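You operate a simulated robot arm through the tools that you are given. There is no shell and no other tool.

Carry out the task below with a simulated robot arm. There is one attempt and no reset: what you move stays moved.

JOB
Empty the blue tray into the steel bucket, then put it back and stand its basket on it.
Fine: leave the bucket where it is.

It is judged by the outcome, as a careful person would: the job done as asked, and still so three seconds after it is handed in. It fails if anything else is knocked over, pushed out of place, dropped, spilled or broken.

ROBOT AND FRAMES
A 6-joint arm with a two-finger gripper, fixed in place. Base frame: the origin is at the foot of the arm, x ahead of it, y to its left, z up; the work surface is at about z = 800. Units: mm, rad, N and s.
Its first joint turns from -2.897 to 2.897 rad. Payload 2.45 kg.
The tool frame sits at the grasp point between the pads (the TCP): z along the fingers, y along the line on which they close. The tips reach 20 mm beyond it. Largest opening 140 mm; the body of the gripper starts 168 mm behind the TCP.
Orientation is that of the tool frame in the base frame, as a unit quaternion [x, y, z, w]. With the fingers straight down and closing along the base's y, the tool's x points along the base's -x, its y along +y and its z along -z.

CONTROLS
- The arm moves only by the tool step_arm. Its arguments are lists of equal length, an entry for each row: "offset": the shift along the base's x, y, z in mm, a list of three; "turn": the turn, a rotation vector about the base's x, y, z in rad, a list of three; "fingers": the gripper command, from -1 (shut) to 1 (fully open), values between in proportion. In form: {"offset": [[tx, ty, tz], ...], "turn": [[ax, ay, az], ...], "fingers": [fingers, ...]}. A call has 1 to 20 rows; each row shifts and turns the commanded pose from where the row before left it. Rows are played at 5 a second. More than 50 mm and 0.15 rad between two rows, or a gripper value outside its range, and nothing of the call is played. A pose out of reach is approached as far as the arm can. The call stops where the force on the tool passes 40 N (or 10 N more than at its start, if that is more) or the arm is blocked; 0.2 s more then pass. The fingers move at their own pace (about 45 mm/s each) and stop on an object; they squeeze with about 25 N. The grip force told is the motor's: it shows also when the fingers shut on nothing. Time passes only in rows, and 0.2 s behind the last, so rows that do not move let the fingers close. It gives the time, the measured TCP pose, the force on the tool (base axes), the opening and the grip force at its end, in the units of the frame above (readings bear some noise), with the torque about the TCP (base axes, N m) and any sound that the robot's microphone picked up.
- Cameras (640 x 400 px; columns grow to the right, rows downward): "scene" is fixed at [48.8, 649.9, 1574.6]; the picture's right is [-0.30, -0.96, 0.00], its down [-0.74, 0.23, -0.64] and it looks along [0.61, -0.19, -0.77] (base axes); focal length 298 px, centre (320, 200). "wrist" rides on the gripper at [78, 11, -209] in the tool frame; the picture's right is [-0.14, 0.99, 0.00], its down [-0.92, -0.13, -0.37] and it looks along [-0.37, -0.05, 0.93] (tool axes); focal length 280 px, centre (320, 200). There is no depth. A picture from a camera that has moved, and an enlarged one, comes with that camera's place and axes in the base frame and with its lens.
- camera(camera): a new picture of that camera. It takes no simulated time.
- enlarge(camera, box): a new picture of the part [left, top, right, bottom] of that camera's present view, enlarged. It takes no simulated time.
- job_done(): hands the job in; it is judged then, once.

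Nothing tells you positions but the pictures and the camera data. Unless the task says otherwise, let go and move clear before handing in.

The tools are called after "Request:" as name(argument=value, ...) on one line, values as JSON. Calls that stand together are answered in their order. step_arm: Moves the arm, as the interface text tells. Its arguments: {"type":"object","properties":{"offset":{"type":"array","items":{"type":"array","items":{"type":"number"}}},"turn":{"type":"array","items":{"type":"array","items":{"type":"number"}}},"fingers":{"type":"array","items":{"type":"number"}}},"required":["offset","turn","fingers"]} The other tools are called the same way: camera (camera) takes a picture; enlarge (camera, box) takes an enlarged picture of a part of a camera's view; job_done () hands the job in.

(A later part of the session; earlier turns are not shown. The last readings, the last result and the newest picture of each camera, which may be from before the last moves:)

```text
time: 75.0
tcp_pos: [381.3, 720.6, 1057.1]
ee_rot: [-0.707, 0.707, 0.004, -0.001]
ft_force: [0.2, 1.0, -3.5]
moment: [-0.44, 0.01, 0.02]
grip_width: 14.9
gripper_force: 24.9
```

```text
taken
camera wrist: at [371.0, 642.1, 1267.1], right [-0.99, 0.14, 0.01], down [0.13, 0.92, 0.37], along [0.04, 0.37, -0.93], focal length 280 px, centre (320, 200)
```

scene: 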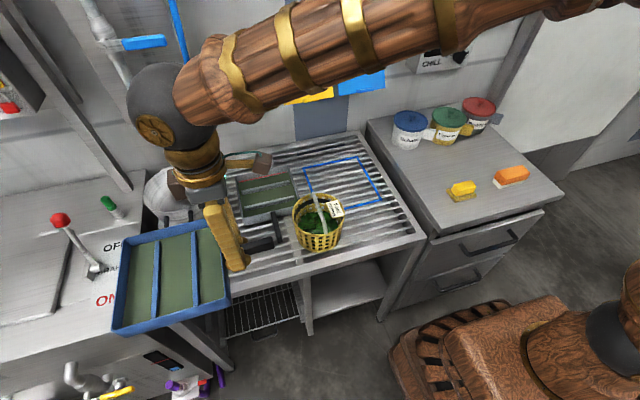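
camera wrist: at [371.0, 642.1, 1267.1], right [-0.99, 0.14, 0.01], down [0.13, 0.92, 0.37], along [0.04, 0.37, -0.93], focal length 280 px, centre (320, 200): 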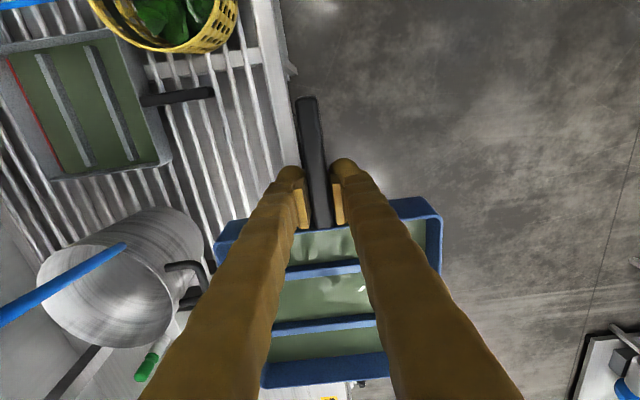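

The tray is level at (381, 721, 1057) and the liquid is intact. I'll swing it in toward the bucket (heading 90° to 33°) so the far-right corner comes over the bucket's opening, keeping about 50 mm from the hose.

Request:
step_arm(offset=[[2.5, 4.6, 0], [5, 9.3, 0], [6.3, 11.6, -1], [7.6, 13.9, -1], [8.2, 15.1, -2], [8.2, 15.1, -2], [7.6, 13.9, -2], [6.3, 11.6, -2], [5.7, 10.4, -1], [3.8, 7, -1], [1.9, 3.5, 0], [0, 0, 0]], turn=[[0, 0, -0.04], [0, 0, -0.08], [0, 0, -0.0995], [0, 0, -0.119], [0, 0, -0.129], [0, 0, -0.129], [0, 0, -0.119], [0, 0, -0.0995], [0, 0, -0.09], [0, 0, -0.06], [0, 0, -0.03], [0, 0, 0]], fingers=[-1, -1, -1, -1, -1, -1, -1, -1, -1, -1, -1, -1])

Request:
camera(camera="scene")

Request:
camera(camera="wrist")

Request:
enlarge(camera="scene", box=[100, 120, 280, 280])

```text
time: 77.6
tcp_pos: [444.5, 837.3, 1045.9]
ee_rot: [-0.282, 0.959, 0.004, 0.0]
ft_force: [1.3, 0.3, -4.2]
moment: [-0.25, 0.38, 0.02]
grip_width: 14.8
gripper_force: 24.7
```

```text
taken
```

scene: 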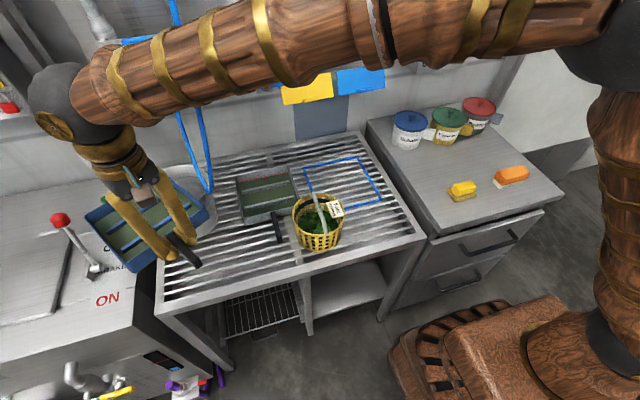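

```text
taken
camera wrist: at [372.7, 802.2, 1254.8], right [-0.42, 0.91, 0.01], down [0.84, 0.39, 0.37], along [0.33, 0.16, -0.93], focal length 280 px, centre (320, 200)
```

wrist: 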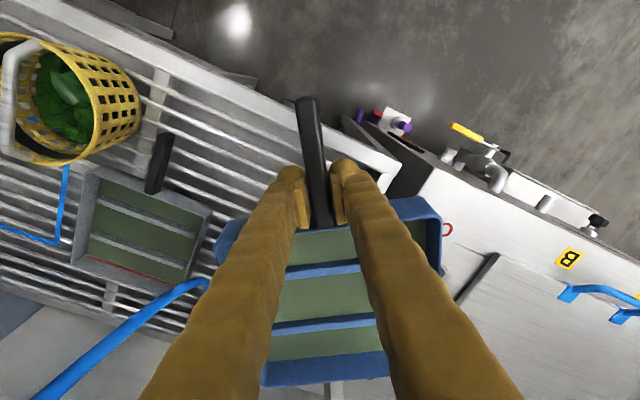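

```text
2.50 times, centred on (190, 200) of scene
camera zoom: at [48.8, 649.9, 1574.6], right [-0.3, -0.96, 0.0], down [-0.74, 0.23, -0.64], along [0.61, -0.19, -0.77], focal length 744 px, centre (645, 200)
```

zoom: 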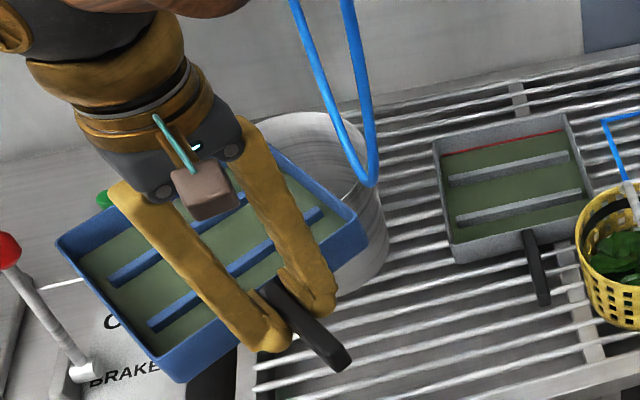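

The tray's far-right corner is now about 20 mm from the bucket's centre axis and the hose is about 50 mm off its right edge. I'll lower to about 1018 and shift 7 mm in x, keeping it level.

Request:
step_arm(offset=[[2, 0, -5], [2, 0, -8], [2, -0.6, -8], [1.5, 0, -5], [0, 0, -2], [0, 0, 0]], turn=[[0, 0, 0], [0, 0, 0], [0, 0, 0], [0, 0, 0], [0, 0, 0], [0, 0, 0]], fingers=[-1, -1, -1, -1, -1, -1])

Request:
enlarge(camera="scene", box=[100, 120, 280, 280])

Request:
enlarge(camera="wrist", box=[160, 200, 400, 400])

```text
time: 79.0
tcp_pos: [451.2, 836.2, 1017.6]
ee_rot: [-0.282, 0.959, 0.003, 0.0]
ft_force: [0.3, 1.1, -3.8]
moment: [-0.18, 0.37, 0.0]
grip_width: 14.9
gripper_force: 24.7
```

```text
2.50 times, centred on (190, 200) of scene
camera zoom: at [48.8, 649.9, 1574.6], right [-0.3, -0.96, 0.0], down [-0.74, 0.23, -0.64], along [0.61, -0.19, -0.77], focal length 744 px, centre (645, 200)
```

zoom: 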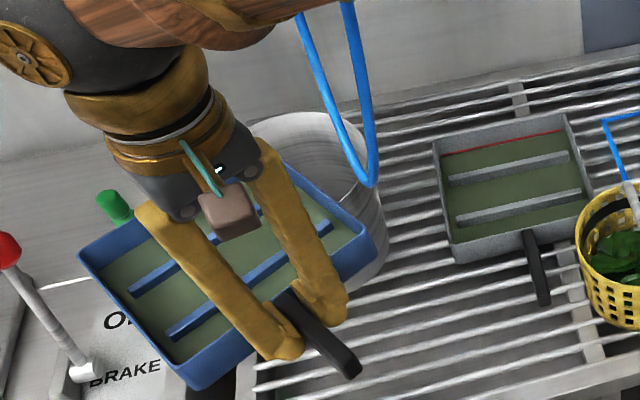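

```text
2.00 times, centred on (280, 300) of wrist
camera zoom: at [379.9, 801.4, 1226.9], right [-0.42, 0.91, 0.01], down [0.84, 0.39, 0.37], along [0.33, 0.16, -0.93], focal length 561 px, centre (400, 0)
```

zoom: 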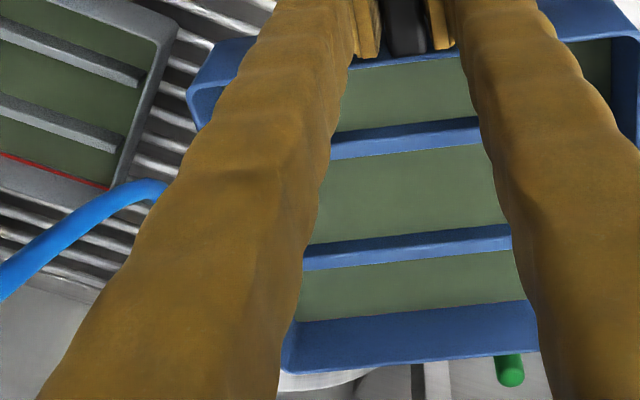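

Everything is aligned and level. I'll begin tilting slowly to about 13° of roll and look.

Request:
step_arm(offset=[[0, 3.3, 6], [0, 3.3, 6], [0, 3.3, 6], [0, 3.2, 6], [0, 3.2, 6], [0, 0, 0], [0, 0, 0]], turn=[[0.0359, 0.0298, -0.0164], [0.0359, 0.0298, -0.0164], [0.0359, 0.0298, -0.0164], [0.0359, 0.0298, -0.0164], [0.0359, 0.0298, -0.0164], [0, 0, 0], [0, 0, 0]], fingers=[-1, -1, -1, -1, -1, -1, -1])

Request:
enlarge(camera="scene", box=[100, 120, 280, 280])

Request:
camera(camera="wrist")

```text
time: 80.6
tcp_pos: [453.2, 851.7, 1046.5]
ee_rot: [-0.241, 0.963, 0.111, -0.045]
ft_force: [0.4, -1.1, -3.9]
moment: [-0.21, 0.39, 0.01]
grip_width: 15.0
gripper_force: 24.6
```

```text
2.50 times, centred on (190, 200) of scene
camera zoom: at [48.8, 649.9, 1574.6], right [-0.3, -0.96, 0.0], down [-0.74, 0.23, -0.64], along [0.61, -0.19, -0.77], focal length 744 px, centre (645, 200)
```

zoom: 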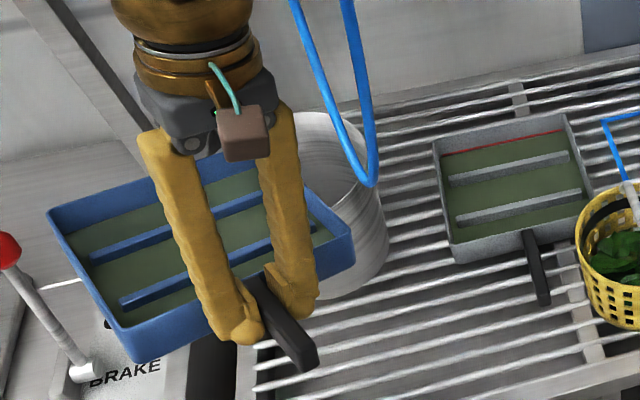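

```text
taken
camera wrist: at [407.4, 785.3, 1257.0], right [-0.33, 0.92, 0.23], down [0.92, 0.26, 0.3], along [0.21, 0.31, -0.93], focal length 280 px, centre (320, 200)
```

wrist: 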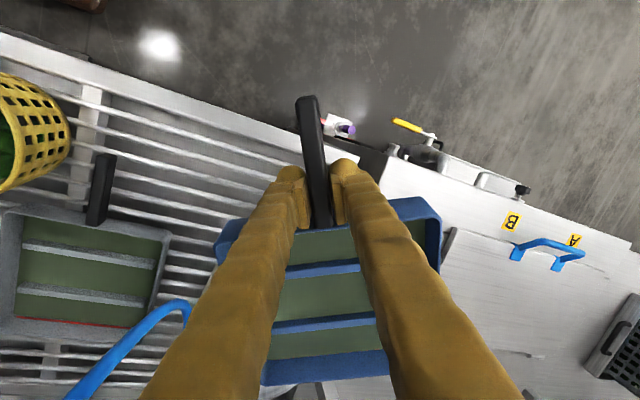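

No pour yet (force unchanged) and nothing spilled. I'll continue to about 26°.

Request:
step_arm(offset=[[0.8, 2.5, 5.8], [0.8, 2.5, 5.8], [0.8, 2.5, 5.8], [0.8, 2.5, 5.8], [0.9, 2.4, 5.8], [0, 0, 0], [0, 0, 0], [0, 0, 0]], turn=[[0.0359, 0.0298, -0.0164], [0.0359, 0.0298, -0.0164], [0.0359, 0.0298, -0.0164], [0.0359, 0.0298, -0.0164], [0.0359, 0.0298, -0.0164], [0, 0, 0], [0, 0, 0], [0, 0, 0]], fingers=[-1, -1, -1, -1, -1, -1, -1, -1])

Request:
enlarge(camera="scene", box=[100, 120, 280, 280])

Request:
enlarge(camera="wrist", box=[160, 180, 480, 400])

```text
time: 82.4
tcp_pos: [456.5, 864.1, 1076.0]
ee_rot: [-0.195, 0.952, 0.216, -0.09]
ft_force: [0.1, 0.1, -3.6]
moment: [-0.18, 0.35, 0.0]
grip_width: 14.6
gripper_force: 24.8
```

```text
2.50 times, centred on (190, 200) of scene
camera zoom: at [48.8, 649.9, 1574.6], right [-0.3, -0.96, 0.0], down [-0.74, 0.23, -0.64], along [0.61, -0.19, -0.77], focal length 744 px, centre (645, 200)
```

zoom: 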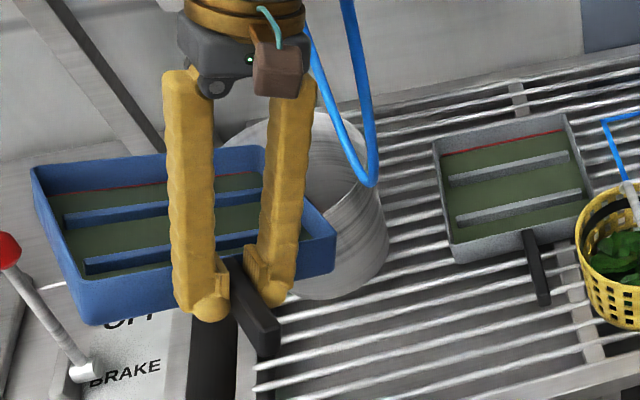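

```text
1.82 times, centred on (320, 290) of wrist
camera zoom: at [435.0, 762.5, 1274.3], right [-0.21, 0.88, 0.43], down [0.97, 0.13, 0.19], along [0.11, 0.46, -0.88], focal length 510 px, centre (320, 36)
```

zoom: 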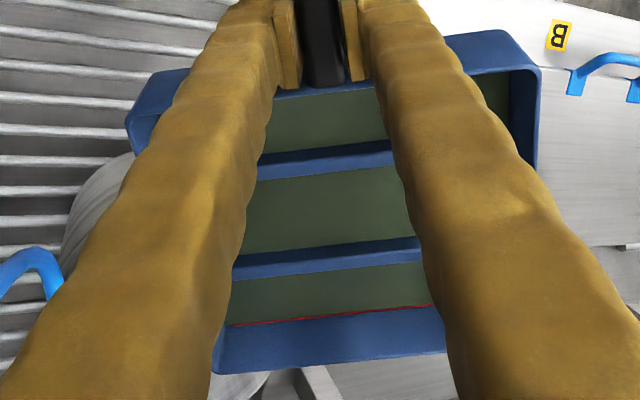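

Only a slight change so far and no spill visible. I'll continue to about 39°.

Request:
step_arm(offset=[[1.6, 1.6, 3.8], [1.6, 1.6, 3.8], [1.6, 1.6, 3.8], [1.6, 1.7, 3.8], [1.7, 1.7, 3.8], [0, 0, 0], [0, 0, 0], [0, 0, 0]], turn=[[0.0394, 0.0242, -0.0204], [0.0394, 0.0242, -0.0204], [0.0394, 0.0242, -0.0204], [0.0394, 0.0242, -0.0204], [0.0394, 0.0242, -0.0204], [0, 0, 0], [0, 0, 0], [0, 0, 0]], fingers=[-1, -1, -1, -1, -1, -1, -1, -1])

Request:
enlarge(camera="scene", box=[100, 120, 280, 280])

Request:
enlarge(camera="wrist", box=[160, 180, 480, 400])

```text
time: 84.2
tcp_pos: [465.7, 872.8, 1094.9]
ee_rot: [-0.141, 0.928, 0.324, -0.117]
ft_force: [-0.3, 0.1, -3.7]
moment: [-0.15, 0.26, 0.01]
grip_width: 15.1
gripper_force: 25.0
```

```text
2.50 times, centred on (190, 200) of scene
camera zoom: at [48.8, 649.9, 1574.6], right [-0.3, -0.96, 0.0], down [-0.74, 0.23, -0.64], along [0.61, -0.19, -0.77], focal length 744 px, centre (645, 200)
```

zoom: 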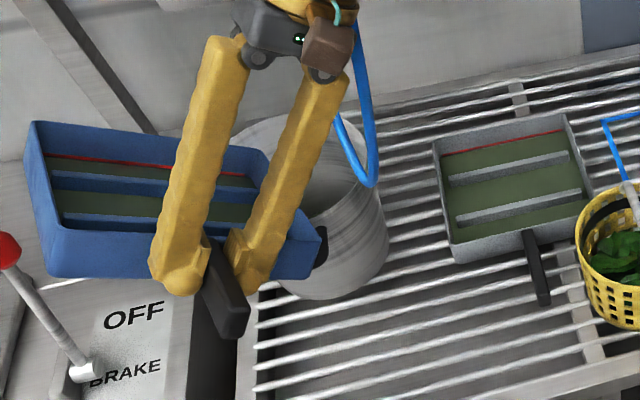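

```text
1.82 times, centred on (320, 290) of wrist
camera zoom: at [454.4, 736.7, 1271.6], right [-0.06, 0.79, 0.61], down [1.0, 0.01, 0.08], along [0.06, 0.61, -0.79], focal length 510 px, centre (320, 36)
```

zoom: 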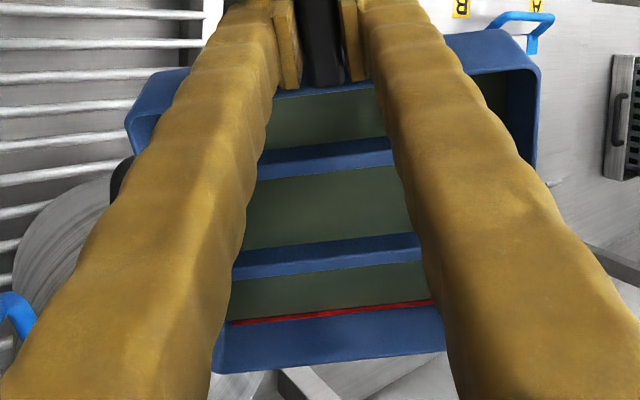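

The moment is decreasing (0.44 to 0.30), so liquid is draining over the corner, and the tray's level line is showing. I'll continue to about 52° and hold.

Request:
step_arm(offset=[[2.1, 0.7, 3.2], [2.1, 0.7, 3.2], [2.1, 0.7, 3.2], [2.1, 0.7, 3.2], [2.2, 0.8, 3.1], [0, 0, 0], [0, 0, 0], [0, 0, 0], [0, 0, 0], [0, 0, 0]], turn=[[0.0394, 0.0242, -0.0204], [0.0394, 0.0242, -0.0204], [0.0394, 0.0242, -0.0204], [0.0394, 0.0242, -0.0204], [0.0394, 0.0242, -0.0204], [0, 0, 0], [0, 0, 0], [0, 0, 0], [0, 0, 0], [0, 0, 0]], fingers=[-1, -1, -1, -1, -1, -1, -1, -1, -1, -1])

Request:
enlarge(camera="scene", box=[100, 120, 280, 280])

Request:
camera(camera="wrist")

```text
time: 86.4
tcp_pos: [475.1, 876.0, 1112.1]
ee_rot: [-0.085, 0.889, 0.427, -0.142]
ft_force: [-0.2, 0.3, -2.7]
moment: [-0.13, 0.22, 0.01]
grip_width: 15.0
gripper_force: 25.2
```

```text
2.50 times, centred on (190, 200) of scene
camera zoom: at [48.8, 649.9, 1574.6], right [-0.3, -0.96, 0.0], down [-0.74, 0.23, -0.64], along [0.61, -0.19, -0.77], focal length 744 px, centre (645, 200)
```

zoom: 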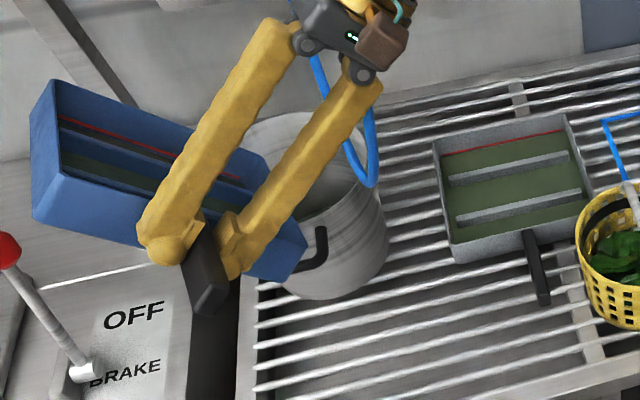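

```text
taken
camera wrist: at [468.6, 708.3, 1259.5], right [0.1, 0.65, 0.75], down [0.99, -0.1, -0.05], along [0.04, 0.75, -0.66], focal length 280 px, centre (320, 200)
```

wrist: 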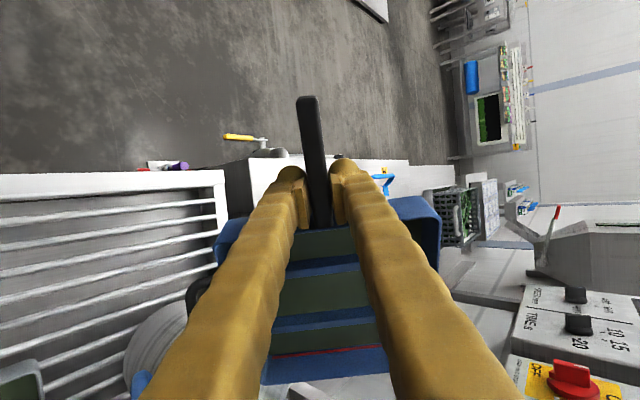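

Force is down to 2.7 N, so it is pouring. I'll zoom in on the bucket and tray to check for spills.

Request:
enlarge(camera="scene", box=[150, 140, 230, 250])

Request:
enlarge(camera="wrist", box=[100, 220, 260, 400])

```text
3.64 times, centred on (190, 195) of scene
camera zoom: at [48.8, 649.9, 1574.6], right [-0.3, -0.96, 0.0], down [-0.74, 0.23, -0.64], along [0.61, -0.19, -0.77], focal length 1082 px, centre (793, 218)
```

zoom: 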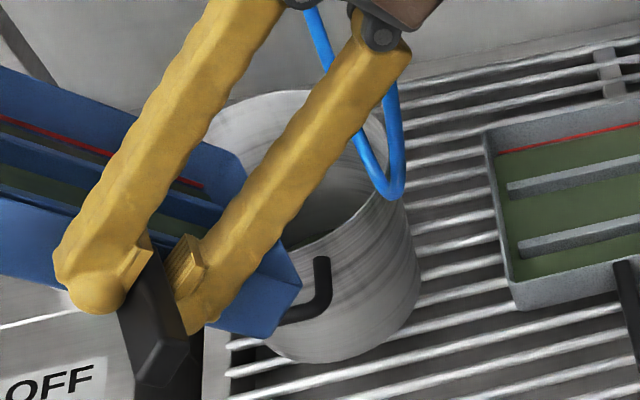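

```text
2.22 times, centred on (180, 310) of wrist
camera zoom: at [468.6, 708.3, 1259.5], right [0.1, 0.65, 0.75], down [0.99, -0.1, -0.05], along [0.04, 0.75, -0.66], focal length 623 px, centre (631, -44)
```

zoom: 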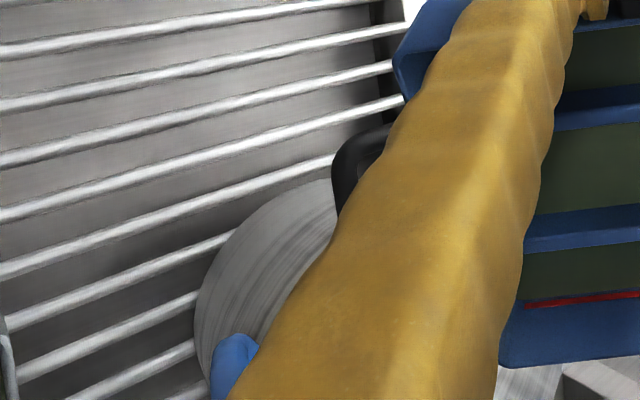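

No spill is visible, and the corner is inside the bucket opening, slightly toward the front. I'll shift about 8 mm toward the centre while continuing to about 66°.

Request:
step_arm(offset=[[3.3, -0.1, 2.2], [3.3, -0.1, 2.2], [3.3, -0.1, 2.2], [3.3, -0.1, 2.2], [3.2, -0.1, 2.2], [3.2, -0.2, 2.1], [0, 0, 0], [0, 0, 0], [0, 0, 0], [0, 0, 0]], turn=[[0.0348, 0.0151, -0.0203], [0.0348, 0.0151, -0.0203], [0.0348, 0.0151, -0.0203], [0.0348, 0.0151, -0.0203], [0.0348, 0.0151, -0.0203], [0.0348, 0.0151, -0.0203], [0, 0, 0], [0, 0, 0], [0, 0, 0], [0, 0, 0]], fingers=[-1, -1, -1, -1, -1, -1, -1, -1, -1, -1])

Request:
enlarge(camera="scene", box=[100, 120, 280, 280])

Request:
enlarge(camera="wrist", box=[160, 180, 480, 400])

```text
time: 88.6
tcp_pos: [494.7, 876.9, 1124.4]
ee_rot: [-0.025, 0.835, 0.529, -0.147]
ft_force: [0.0, 0.0, -3.0]
moment: [-0.08, 0.18, -0.03]
grip_width: 14.9
gripper_force: 24.8
```

```text
2.50 times, centred on (190, 200) of scene
camera zoom: at [48.8, 649.9, 1574.6], right [-0.3, -0.96, 0.0], down [-0.74, 0.23, -0.64], along [0.61, -0.19, -0.77], focal length 744 px, centre (645, 200)
```

zoom: 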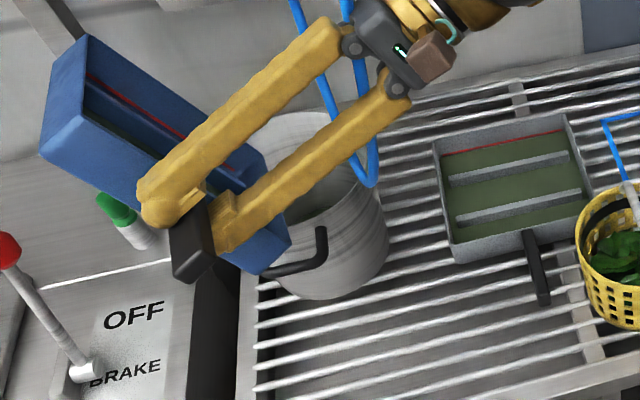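

```text
1.82 times, centred on (320, 290) of wrist
camera zoom: at [477.6, 683.1, 1235.4], right [0.24, 0.46, 0.85], down [0.97, -0.2, -0.17], along [0.09, 0.86, -0.49], focal length 510 px, centre (320, 36)
```

zoom: 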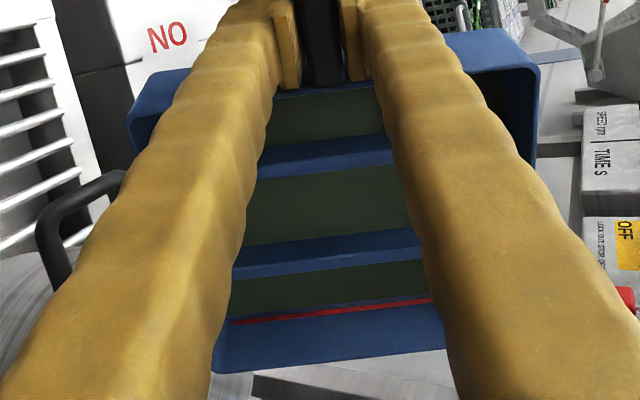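

Still no spill visible. I'll continue to about 79°.

Request:
step_arm(offset=[[2.2, -0.9, 1.8], [2.2, -0.9, 1.8], [2.2, -0.9, 1.8], [2.2, -0.9, 1.8], [2.2, -0.9, 1.7], [2.1, -1, 1.7], [0, 0, 0], [0, 0, 0], [0, 0, 0], [0, 0, 0]], turn=[[0.0348, 0.0151, -0.0203], [0.0348, 0.0151, -0.0203], [0.0348, 0.0151, -0.0203], [0.0348, 0.0151, -0.0203], [0.0348, 0.0151, -0.0203], [0.0348, 0.0151, -0.0203], [0, 0, 0], [0, 0, 0], [0, 0, 0], [0, 0, 0]], fingers=[-1, -1, -1, -1, -1, -1, -1, -1, -1, -1])

Request:
enlarge(camera="scene", box=[100, 120, 280, 280])

Request:
enlarge(camera="wrist", box=[160, 180, 480, 400])

```text
time: 90.8
tcp_pos: [506.9, 871.0, 1136.6]
ee_rot: [0.034, 0.769, 0.621, -0.149]
ft_force: [-0.6, -0.4, -2.3]
moment: [-0.05, 0.19, -0.01]
grip_width: 14.6
gripper_force: 24.5
```

```text
2.50 times, centred on (190, 200) of scene
camera zoom: at [48.8, 649.9, 1574.6], right [-0.3, -0.96, 0.0], down [-0.74, 0.23, -0.64], along [0.61, -0.19, -0.77], focal length 744 px, centre (645, 200)
```

zoom: 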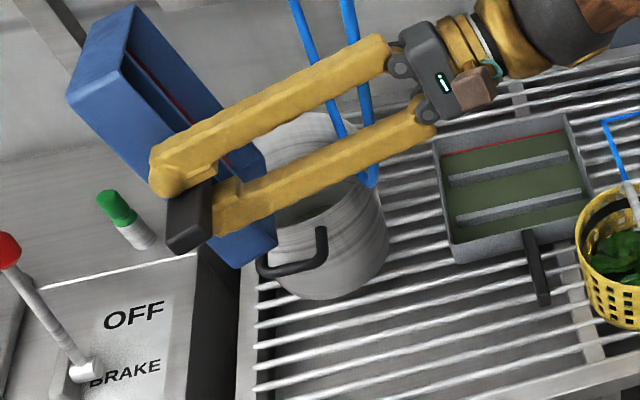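

```text
1.82 times, centred on (320, 290) of wrist
camera zoom: at [473.6, 660.6, 1206.5], right [0.37, 0.24, 0.9], down [0.92, -0.26, -0.3], along [0.16, 0.93, -0.32], focal length 510 px, centre (320, 36)
```

zoom: 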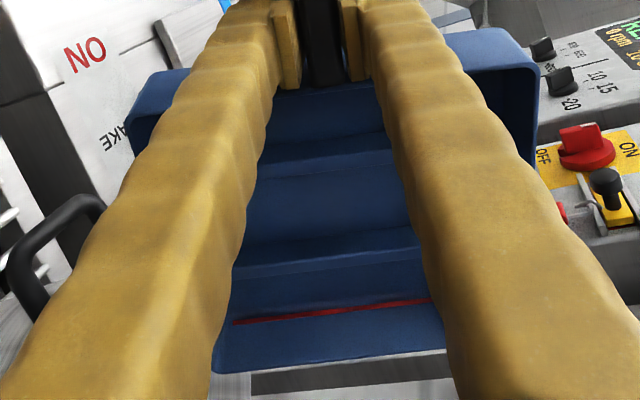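

The tray floor is now plain blue, so the liquid is out. Before tilting further to drain the rest, I'll check the clearance between the gripper and the hose.

Request:
enlarge(camera="scene", box=[170, 90, 280, 210])

Request:
camera(camera="wrist")

Request:
camera(camera="scene")

```text
3.33 times, centred on (225, 150) of scene
camera zoom: at [48.8, 649.9, 1574.6], right [-0.3, -0.96, 0.0], down [-0.74, 0.23, -0.64], along [0.61, -0.19, -0.77], focal length 992 px, centre (637, 367)
```

zoom: 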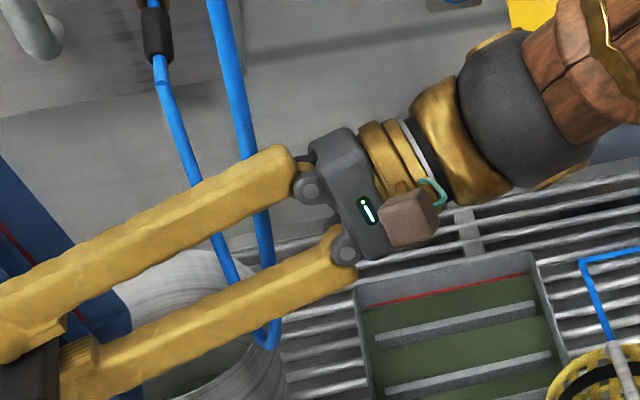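

```text
taken
camera wrist: at [473.6, 660.6, 1206.5], right [0.37, 0.24, 0.9], down [0.92, -0.26, -0.3], along [0.16, 0.93, -0.32], focal length 280 px, centre (320, 200)
```

wrist: 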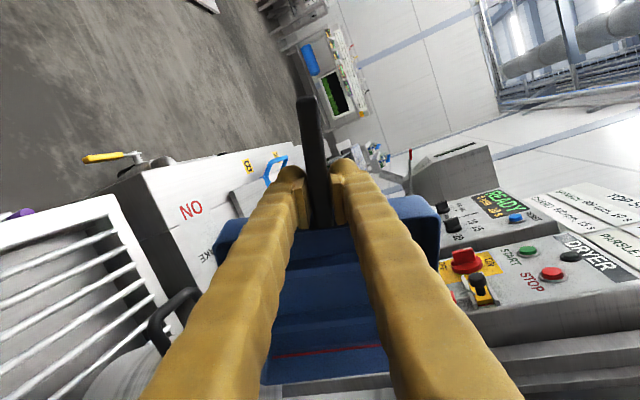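

```text
taken
```

scene: 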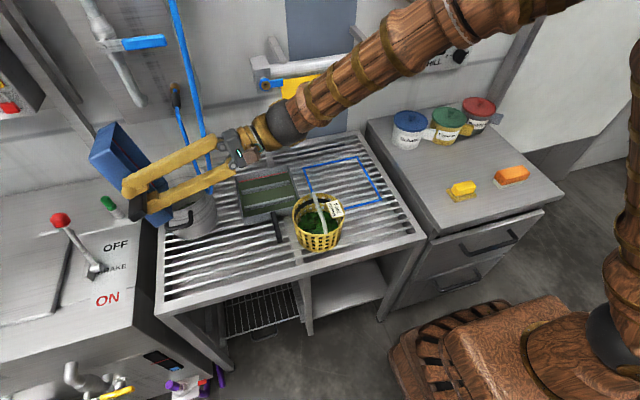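

The hose is behind the fingers with no contact, and the remaining motion increases that gap. I'll continue to the full 105° roll and hold to drain.

Request:
step_arm(offset=[[1.5, -1.6, 1.3], [1.5, -1.6, 1.3], [1.5, -1.6, 1.3], [1.5, -1.6, 1.3], [1.6, -1.5, 1.3], [1.6, -1.5, 1.2], [0.35, -1.5, 1], [0.35, -1.5, 1], [0.35, -1.5, 1], [0.35, -1.5, 1], [0.3, -1.5, 1], [0.3, -1.5, 1], [0, 0, 0], [0, 0, 0], [0, 0, 0], [0, 0, 0], [0, 0, 0], [0, 0, 0]], turn=[[0.0358, 0.0098, -0.0235], [0.0358, 0.0098, -0.0235], [0.0358, 0.0098, -0.0235], [0.0358, 0.0098, -0.0235], [0.0358, 0.0098, -0.0235], [0.0358, 0.0098, -0.0235], [0.0358, 0.0098, -0.0235], [0.0358, 0.0098, -0.0235], [0.0358, 0.0098, -0.0235], [0.0358, 0.0098, -0.0235], [0.0358, 0.0098, -0.0235], [0.0358, 0.0098, -0.0235], [0, 0, 0], [0, 0, 0], [0, 0, 0], [0, 0, 0], [0, 0, 0], [0, 0, 0]], fingers=[-1, -1, -1, -1, -1, -1, -1, -1, -1, -1, -1, -1, -1, -1, -1, -1, -1, -1])

Request:
enlarge(camera="scene", box=[80, 100, 290, 280])

Request:
camera(camera="wrist")

```text
time: 94.6
tcp_pos: [517.6, 850.8, 1149.8]
ee_rot: [0.145, 0.597, 0.782, -0.108]
ft_force: [-0.6, 0.5, -1.2]
moment: [-0.01, 0.13, 0.02]
grip_width: 15.0
gripper_force: 25.3
```

```text
2.22 times, centred on (185, 190) of scene
camera zoom: at [48.8, 649.9, 1574.6], right [-0.3, -0.96, 0.0], down [-0.74, 0.23, -0.64], along [0.61, -0.19, -0.77], focal length 661 px, centre (620, 222)
```

zoom: 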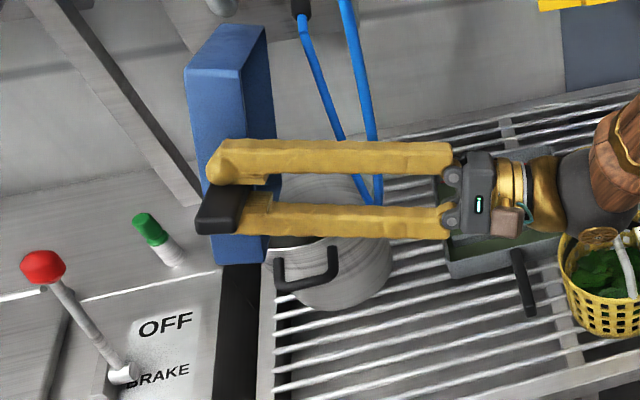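

```text
taken
camera wrist: at [428.5, 647.9, 1136.8], right [0.47, -0.26, 0.84], down [0.78, -0.33, -0.53], along [0.41, 0.91, 0.05], focal length 280 px, centre (320, 200)
```

wrist: 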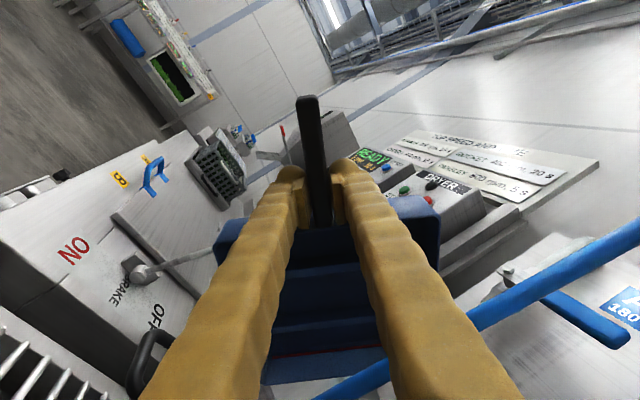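

The load is down to about 1.2 N with a 0.13 N·m moment, nearly all tray. I'll hold a little longer to check it is fully drained.

Request:
step_arm(offset=[[0, 0, 0], [0, 0, 0], [0, 0, 0], [0, 0, 0], [0, 0, 0], [0, 0, 0], [0, 0, 0], [0, 0, 0], [0, 0, 0], [0, 0, 0]], turn=[[0, 0, 0], [0, 0, 0], [0, 0, 0], [0, 0, 0], [0, 0, 0], [0, 0, 0], [0, 0, 0], [0, 0, 0], [0, 0, 0], [0, 0, 0]], fingers=[-1, -1, -1, -1, -1, -1, -1, -1, -1, -1])

Request:
enlarge(camera="scene", box=[140, 150, 230, 260])

Request:
enlarge(camera="wrist", box=[200, 160, 460, 400])

```text
time: 96.8
tcp_pos: [518.1, 851.5, 1150.3]
ee_rot: [0.144, 0.597, 0.781, -0.109]
ft_force: [-0.1, -0.2, -2.2]
moment: [-0.07, 0.17, 0.01]
grip_width: 14.8
gripper_force: 25.1
```

```text
3.64 times, centred on (185, 205) of scene
camera zoom: at [48.8, 649.9, 1574.6], right [-0.3, -0.96, 0.0], down [-0.74, 0.23, -0.64], along [0.61, -0.19, -0.77], focal length 1082 px, centre (811, 182)
```

zoom: 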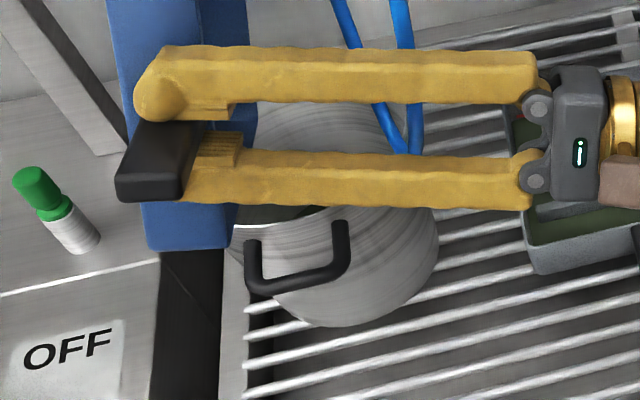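

```text
1.67 times, centred on (330, 280) of wrist
camera zoom: at [428.5, 647.9, 1136.8], right [0.47, -0.26, 0.84], down [0.78, -0.33, -0.53], along [0.41, 0.91, 0.05], focal length 467 px, centre (303, 67)
```

zoom: 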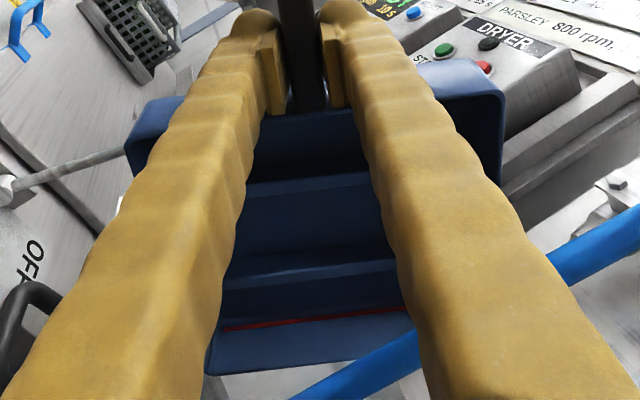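

The tray looks empty and the table around the bucket is clean. I'll reverse the tilt back to level, keeping a bit farther from the hose.

Request:
step_arm(offset=[[-3.5, 3.3, -0.3], [-3.5, 3.3, -0.3], [-3.5, 3.3, -0.3], [-3.6, 3.2, -0.2], [-2.3, 1.85, -1.4], [-2.3, 1.85, -1.4], [-2.3, 1.85, -1.4], [-2.3, 1.85, -1.5], [-2.8, 1.1, -2.65], [-2.8, 1.1, -2.65], [-2.8, 1.1, -2.65], [-2.7, 1.2, -2.65], [-2.9, 0.2, -3.8], [-2.9, 0.2, -3.8], [-2.9, 0.2, -3.8], [-2.9, 0.1, -3.7]], turn=[[-0.0537, -0.0148, 0.0352], [-0.0537, -0.0148, 0.0352], [-0.0537, -0.0148, 0.0352], [-0.0537, -0.0148, 0.0352], [-0.0537, -0.0148, 0.0352], [-0.0537, -0.0148, 0.0352], [-0.0537, -0.0148, 0.0352], [-0.0537, -0.0148, 0.0352], [-0.0523, -0.0227, 0.0304], [-0.0523, -0.0227, 0.0304], [-0.0523, -0.0227, 0.0304], [-0.0523, -0.0227, 0.0304], [-0.0523, -0.0227, 0.0304], [-0.0523, -0.0227, 0.0304], [-0.0523, -0.0227, 0.0304], [-0.0523, -0.0227, 0.0304]], fingers=[-1, -1, -1, -1, -1, -1, -1, -1, -1, -1, -1, -1, -1, -1, -1, -1])

Request:
enlarge(camera="scene", box=[100, 120, 280, 280])

Request:
enlarge(camera="wrist", box=[160, 180, 480, 400])

```text
time: 100.2
tcp_pos: [473.5, 876.1, 1116.8]
ee_rot: [-0.086, 0.889, 0.427, -0.142]
ft_force: [0.7, 0.4, -1.0]
moment: [-0.07, 0.15, -0.01]
grip_width: 15.2
gripper_force: 25.2
```

```text
2.50 times, centred on (190, 200) of scene
camera zoom: at [48.8, 649.9, 1574.6], right [-0.3, -0.96, 0.0], down [-0.74, 0.23, -0.64], along [0.61, -0.19, -0.77], focal length 744 px, centre (645, 200)
```

zoom: 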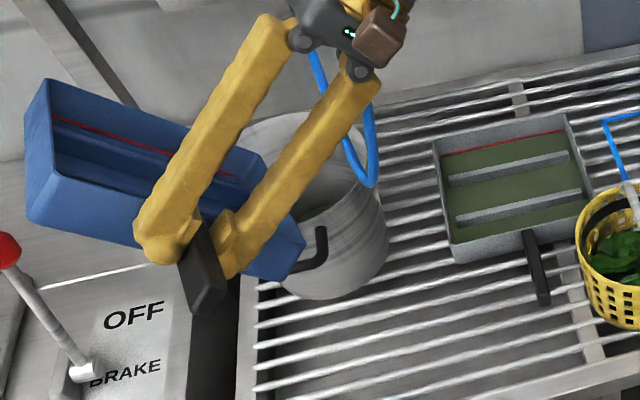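

```text
1.82 times, centred on (320, 290) of wrist
camera zoom: at [466.3, 708.8, 1264.4], right [0.1, 0.65, 0.75], down [0.99, -0.1, -0.04], along [0.05, 0.75, -0.66], focal length 510 px, centre (320, 36)
```

zoom: 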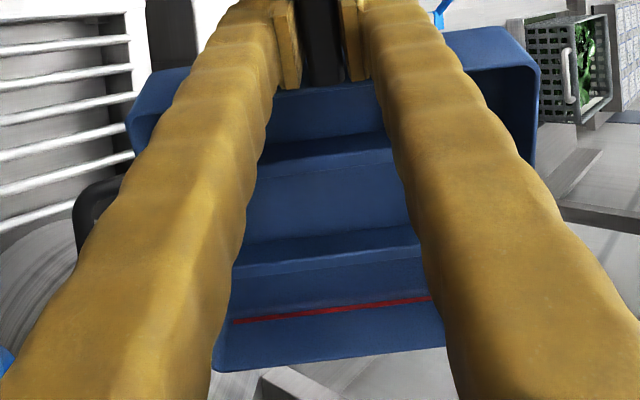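

Tray interior is plain blue and the hose is undisturbed. I'll finish levelling.

Request:
step_arm(offset=[[-2.65, -0.9, -4.7], [-2.65, -0.9, -4.7], [-2.65, -0.9, -4.7], [-2.65, -0.9, -4.8], [-2, -2.05, -5.2], [-2, -2.05, -5.2], [-2, -2.05, -5.2], [-2.1, -2.05, -5.3], [-1, -3.1, -7.25], [-1, -3.1, -7.25], [-1, -3.1, -7.25], [-1.1, -3.1, -7.25], [0.2, -3.95, -4], [0.2, -3.95, -4], [0.2, -3.95, -4], [0.2, -3.95, -4]], turn=[[-0.0493, -0.0302, 0.0255], [-0.0493, -0.0302, 0.0255], [-0.0493, -0.0302, 0.0255], [-0.0493, -0.0302, 0.0255], [-0.0493, -0.0302, 0.0255], [-0.0493, -0.0302, 0.0255], [-0.0493, -0.0302, 0.0255], [-0.0493, -0.0302, 0.0255], [-0.0449, -0.0372, 0.0205], [-0.0449, -0.0372, 0.0205], [-0.0449, -0.0372, 0.0205], [-0.0449, -0.0372, 0.0205], [-0.0449, -0.0372, 0.0205], [-0.0449, -0.0372, 0.0205], [-0.0449, -0.0372, 0.0205], [-0.0449, -0.0372, 0.0205]], fingers=[-1, -1, -1, -1, -1, -1, -1, -1, -1, -1, -1, -1, -1, -1, -1, -1])

Request:
enlarge(camera="scene", box=[100, 120, 280, 280])

Request:
camera(camera="wrist")

```text
time: 103.6
tcp_pos: [450.9, 837.2, 1031.8]
ee_rot: [-0.283, 0.959, 0.003, 0.002]
ft_force: [0.2, -0.8, -1.7]
moment: [-0.07, 0.17, -0.03]
grip_width: 14.8
gripper_force: 24.8
```

```text
2.50 times, centred on (190, 200) of scene
camera zoom: at [48.8, 649.9, 1574.6], right [-0.3, -0.96, 0.0], down [-0.74, 0.23, -0.64], along [0.61, -0.19, -0.77], focal length 744 px, centre (645, 200)
```

zoom: 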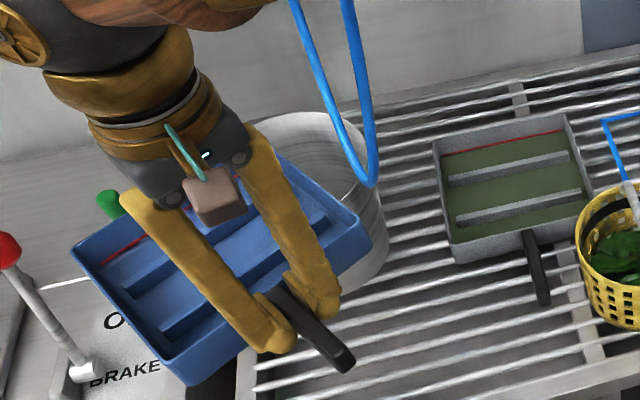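

```text
taken
camera wrist: at [379.0, 802.9, 1241.8], right [-0.42, 0.91, 0.01], down [0.84, 0.39, 0.37], along [0.33, 0.16, -0.93], focal length 280 px, centre (320, 200)
```

wrist: 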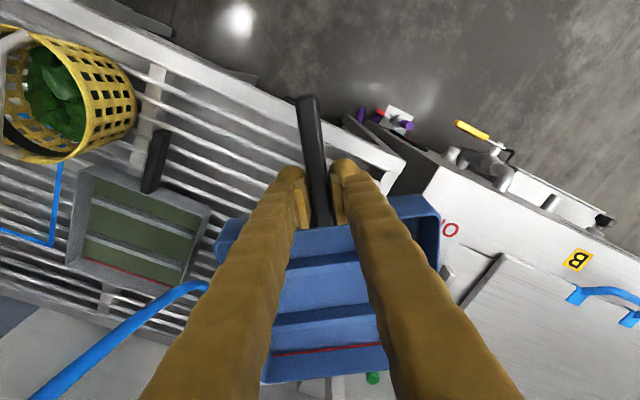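

The tray is level and empty, and nothing is disturbed. I'll carry it back along the same path: first swing away from the bucket to heading 90°.

Request:
step_arm(offset=[[-2.8, -4.7, 1], [-5.6, -9.4, 2], [-7, -11.7, 2], [-8.4, -14, 2], [-9.1, -15.2, 2], [-9.1, -15.2, 2], [-8.4, -14, 1], [-7, -11.7, 1], [-6.3, -10.5, 0], [-4.2, -7, 0], [-2.1, -3.5, 0], [0, 0, 0]], turn=[[0, 0, 0.04], [0, 0, 0.08], [0, 0, 0.0995], [0, 0, 0.119], [0, 0, 0.129], [0, 0, 0.129], [0, 0, 0.119], [0, 0, 0.0995], [0, 0, 0.09], [0, 0, 0.06], [0, 0, 0.03], [0, 0, 0]], fingers=[-1, -1, -1, -1, -1, -1, -1, -1, -1, -1, -1, -1])

Request:
camera(camera="scene")

Request:
enlarge(camera="wrist", box=[0, 180, 240, 400])

```text
time: 106.2
tcp_pos: [381.5, 719.3, 1045.1]
ee_rot: [-0.706, 0.708, 0.004, -0.001]
ft_force: [0.5, -0.4, -1.4]
moment: [-0.18, -0.05, -0.01]
grip_width: 14.9
gripper_force: 25.2
```

```text
taken
```

scene: 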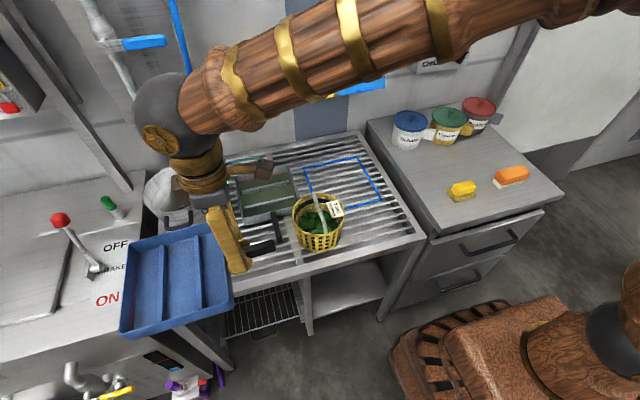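

```text
1.82 times, centred on (120, 290) of wrist
camera zoom: at [370.6, 641.3, 1255.1], right [-0.99, 0.14, 0.01], down [0.13, 0.92, 0.37], along [0.05, 0.37, -0.93], focal length 510 px, centre (684, 36)
```

zoom: 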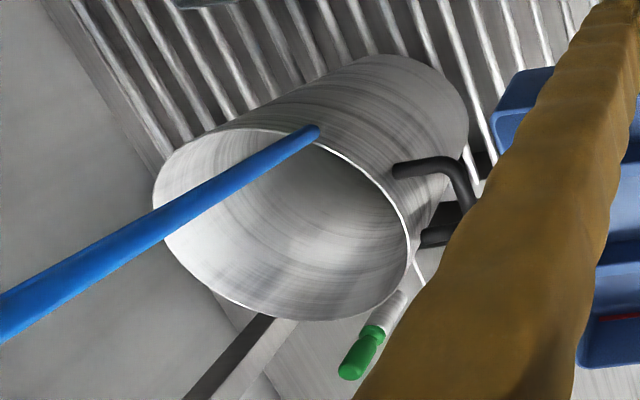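

The bucket is in place and the surroundings are dry. I'll continue the carry back toward the blue outline.

Request:
step_arm(offset=[[0, -8, 0], [1, -18, 0], [3, -25, 0], [4, -28, 0], [5, -28, 0], [6, -28, 0], [7, -28, 0], [8, -28, 0], [9, -28, 0], [9, -28, 0], [9, -26, 0], [7, -18, 0], [4, -11, 0], [2, -7, 0], [0, 0, 0]], turn=[[0, 0, 0], [0, 0, 0], [0, 0, 0], [0, 0, 0], [0, 0, 0], [0, 0, 0], [0, 0, 0], [0, 0, 0], [0, 0, 0], [0, 0, 0], [0, 0, 0], [0, 0, 0], [0, 0, 0], [0, 0, 0], [0, 0, 0]], fingers=[-1, -1, -1, -1, -1, -1, -1, -1, -1, -1, -1, -1, -1, -1, -1])

Request:
step_arm(offset=[[4.8, -1.5, 0], [8.6, -2.6, 0], [11.5, -3.5, 0], [12, -3.8, 0], [12, -3.8, 0], [12, -3.8, 0], [12, -3.8, 0], [12, -3.8, 0], [12, -3.8, 0], [12, -3.8, 0], [12, -3.8, 0], [12, -3.8, 0], [8.6, -2.6, 0], [4.8, -1.5, 0], [0, 0, 0]], turn=[[0, 0, -0.05], [0, 0, -0.09], [0, 0, -0.12], [0, 0, -0.13], [0, 0, -0.13], [0, 0, -0.13], [0, 0, -0.13], [0, 0, -0.13], [0, 0, -0.13], [0, 0, -0.13], [0, 0, -0.13], [0, 0, -0.13], [0, 0, -0.09], [0, 0, -0.05], [0, 0, 0]], fingers=[-1, -1, -1, -1, -1, -1, -1, -1, -1, -1, -1, -1, -1, -1, -1])

Request:
camera(camera="scene")

Request:
camera(camera="wrist")

```text
time: 109.4
tcp_pos: [454.7, 411.1, 1046.8]
ee_rot: [-0.706, 0.708, 0.003, -0.001]
ft_force: [-0.8, 0.5, -2.3]
moment: [-0.17, 0.06, 0.0]
grip_width: 14.9
gripper_force: 24.5
```

```text
time: 112.6
tcp_pos: [600.5, 365.6, 1046.7]
ee_rot: [0.001, 1.0, 0.003, 0.001]
ft_force: [0.2, -0.9, -2.0]
moment: [0.0, 0.15, -0.01]
grip_width: 14.8
gripper_force: 25.4
```

```text
taken
```

scene: 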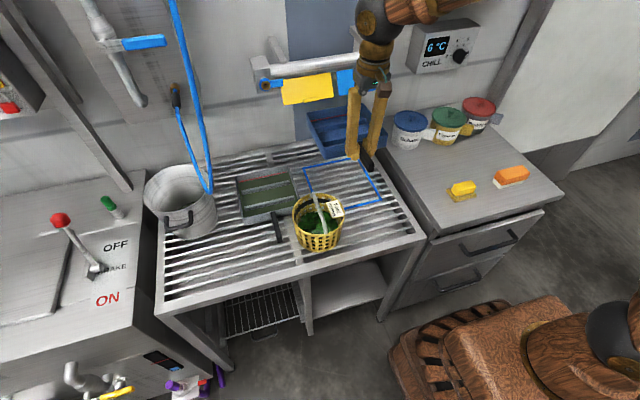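

```text
taken
camera wrist: at [521.0, 375.8, 1255.6], right [0.14, 0.99, 0.01], down [0.92, -0.13, 0.37], along [0.37, -0.05, -0.93], focal length 280 px, centre (320, 200)
```

wrist: 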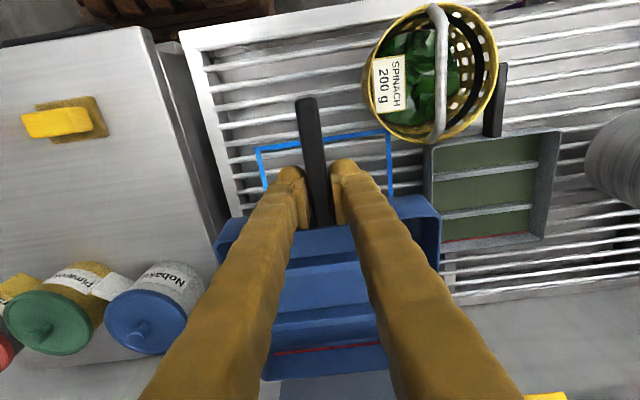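

The tray is back above its outline, level and empty. I'll lower it to the spot where it was picked up, first to just above the slats.

Request:
step_arm(offset=[[0, -0.5, -10], [0, -0.5, -20], [0, 0, -30], [0, 0, -30], [0, 0, -30], [0, 0, -30], [0, 0, -20], [0, 0, -15], [0, 0, -10], [0, 0, -6], [0, 0, 0]], turn=[[0, 0, 0], [0, 0, 0], [0, 0, 0], [0, 0, 0], [0, 0, 0], [0, 0, 0], [0, 0, 0], [0, 0, 0], [0, 0, 0], [0, 0, 0], [0, 0, 0]], fingers=[-1, -1, -1, -1, -1, -1, -1, -1, -1, -1, -1])

Request:
enlarge(camera="scene", box=[290, 130, 400, 230])

Request:
enlarge(camera="wrist", box=[200, 90, 440, 290])

```text
time: 115.0
tcp_pos: [601.0, 363.4, 844.9]
ee_rot: [0.002, 1.0, 0.003, 0.002]
ft_force: [1.0, -0.1, 0.0]
moment: [0.01, -0.32, 0.0]
grip_width: 14.7
gripper_force: 25.3
```

```text
4.00 times, centred on (345, 180) of scene
camera zoom: at [48.8, 649.9, 1574.6], right [-0.3, -0.96, 0.0], down [-0.74, 0.23, -0.64], along [0.61, -0.19, -0.77], focal length 1190 px, centre (220, 280)
```

zoom: 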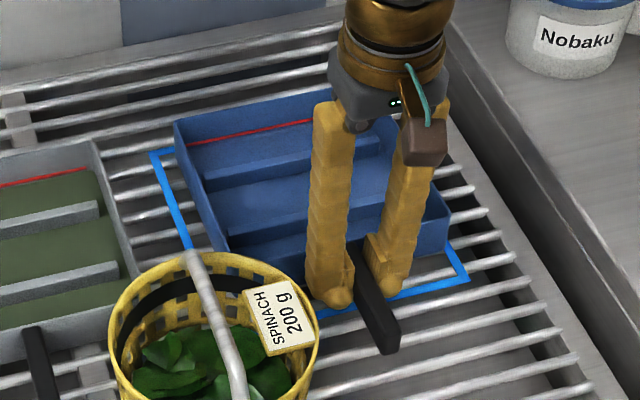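

```text
2.00 times, centred on (320, 190) of wrist
camera zoom: at [521.7, 374.4, 1053.8], right [0.14, 0.99, 0.01], down [0.92, -0.13, 0.37], along [0.37, -0.05, -0.93], focal length 561 px, centre (320, 220)
```

zoom: 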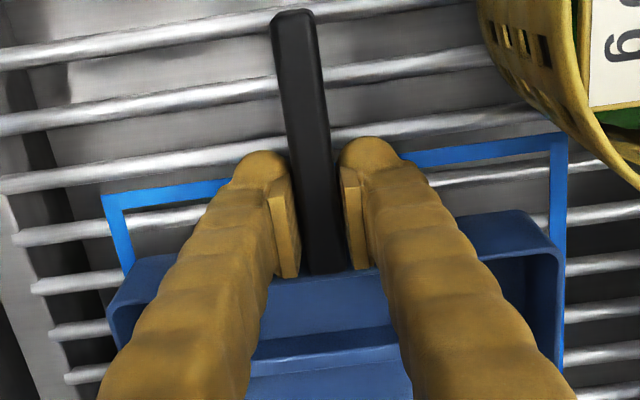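

The moment shows the far edge is already touching, so the tray drooped about 3.4° in the grip during the pour. I'll pitch the tool nose-up by the same amount so the tray sits level before lowering.

Request:
step_arm(offset=[[0, 0, 2], [0, 0, 0], [0, 0, 0], [0, 0, 0]], turn=[[0, -0.02, 0], [0, -0.02, 0], [0, -0.018, 0], [0, 0, 0]], fingers=[-1, -1, -1, -1])

Request:
enlarge(camera="scene", box=[290, 130, 400, 230])

```text
time: 116.0
tcp_pos: [600.3, 364.8, 845.7]
ee_rot: [0.002, 1.0, 0.003, 0.031]
ft_force: [-0.9, -0.3, -1.8]
moment: [-0.03, 0.19, -0.01]
grip_width: 15.3
gripper_force: 24.4
```

```text
4.00 times, centred on (345, 180) of scene
camera zoom: at [48.8, 649.9, 1574.6], right [-0.3, -0.96, 0.0], down [-0.74, 0.23, -0.64], along [0.61, -0.19, -0.77], focal length 1190 px, centre (220, 280)
```

zoom: 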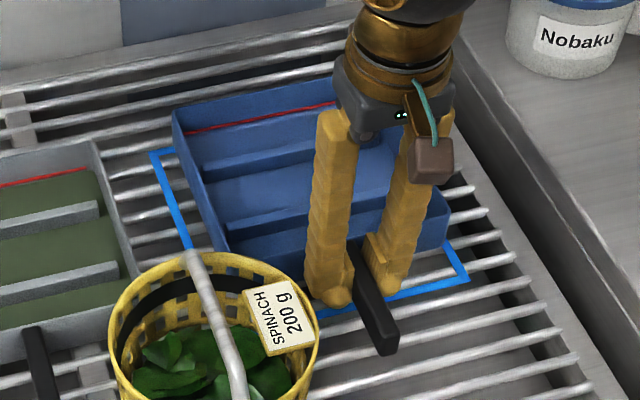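

It is free-hanging and level now. I'll lower in small steps to contact.

Request:
step_arm(offset=[[0, 0, -4], [0, 0, -3], [0, 0, -2], [0, 0, 0]], turn=[[0, 0, 0], [0, 0, 0], [0, 0, 0], [0, 0, 0]], fingers=[-1, -1, -1, -1])

Request:
step_arm(offset=[[0, 0, -1.5], [0, 0, -1.5], [0, 0, 0]], turn=[[0, 0, 0], [0, 0, 0], [0, 0, 0]], fingers=[-1, -1, -1])

```text
time: 117.0
tcp_pos: [601.5, 364.5, 837.7]
ee_rot: [0.001, 1.0, 0.004, 0.031]
ft_force: [-0.2, 0.1, -1.5]
moment: [-0.04, 0.18, 0.0]
grip_width: 15.1
gripper_force: 24.9
```

```text
time: 117.8
tcp_pos: [600.6, 364.8, 835.3]
ee_rot: [0.002, 1.0, 0.004, 0.03]
ft_force: [-0.4, 1.0, -1.1]
moment: [0.0, 0.18, 0.0]
grip_width: 14.9
gripper_force: 25.4
```

Request:
step_arm(offset=[[0, 0, -1], [0, 0, -1], [0, 0, 0]], turn=[[0, 0, 0], [0, 0, 0], [0, 0, 0]], fingers=[-1, -1, -1])

```text
time: 118.6
tcp_pos: [599.7, 366.1, 832.8]
ee_rot: [0.001, 1.0, 0.004, 0.031]
ft_force: [0.8, 7.6, 20.2]
moment: [0.09, -0.44, 0.07]
grip_width: 15.0
gripper_force: 25.2
```

Contact is made. I'll ease up 0.8 mm, then release the handle.

Request:
step_arm(offset=[[0, 0, 0.8], [0, 0, 0]], turn=[[0, 0, 0], [0, 0, 0]], fingers=[-1, -1])

```text
time: 119.2
tcp_pos: [600.8, 364.2, 833.7]
ee_rot: [0.001, 1.0, 0.004, 0.031]
ft_force: [0.0, 6.0, 19.5]
moment: [0.09, -0.39, 0.1]
grip_width: 14.9
gripper_force: 25.2
```

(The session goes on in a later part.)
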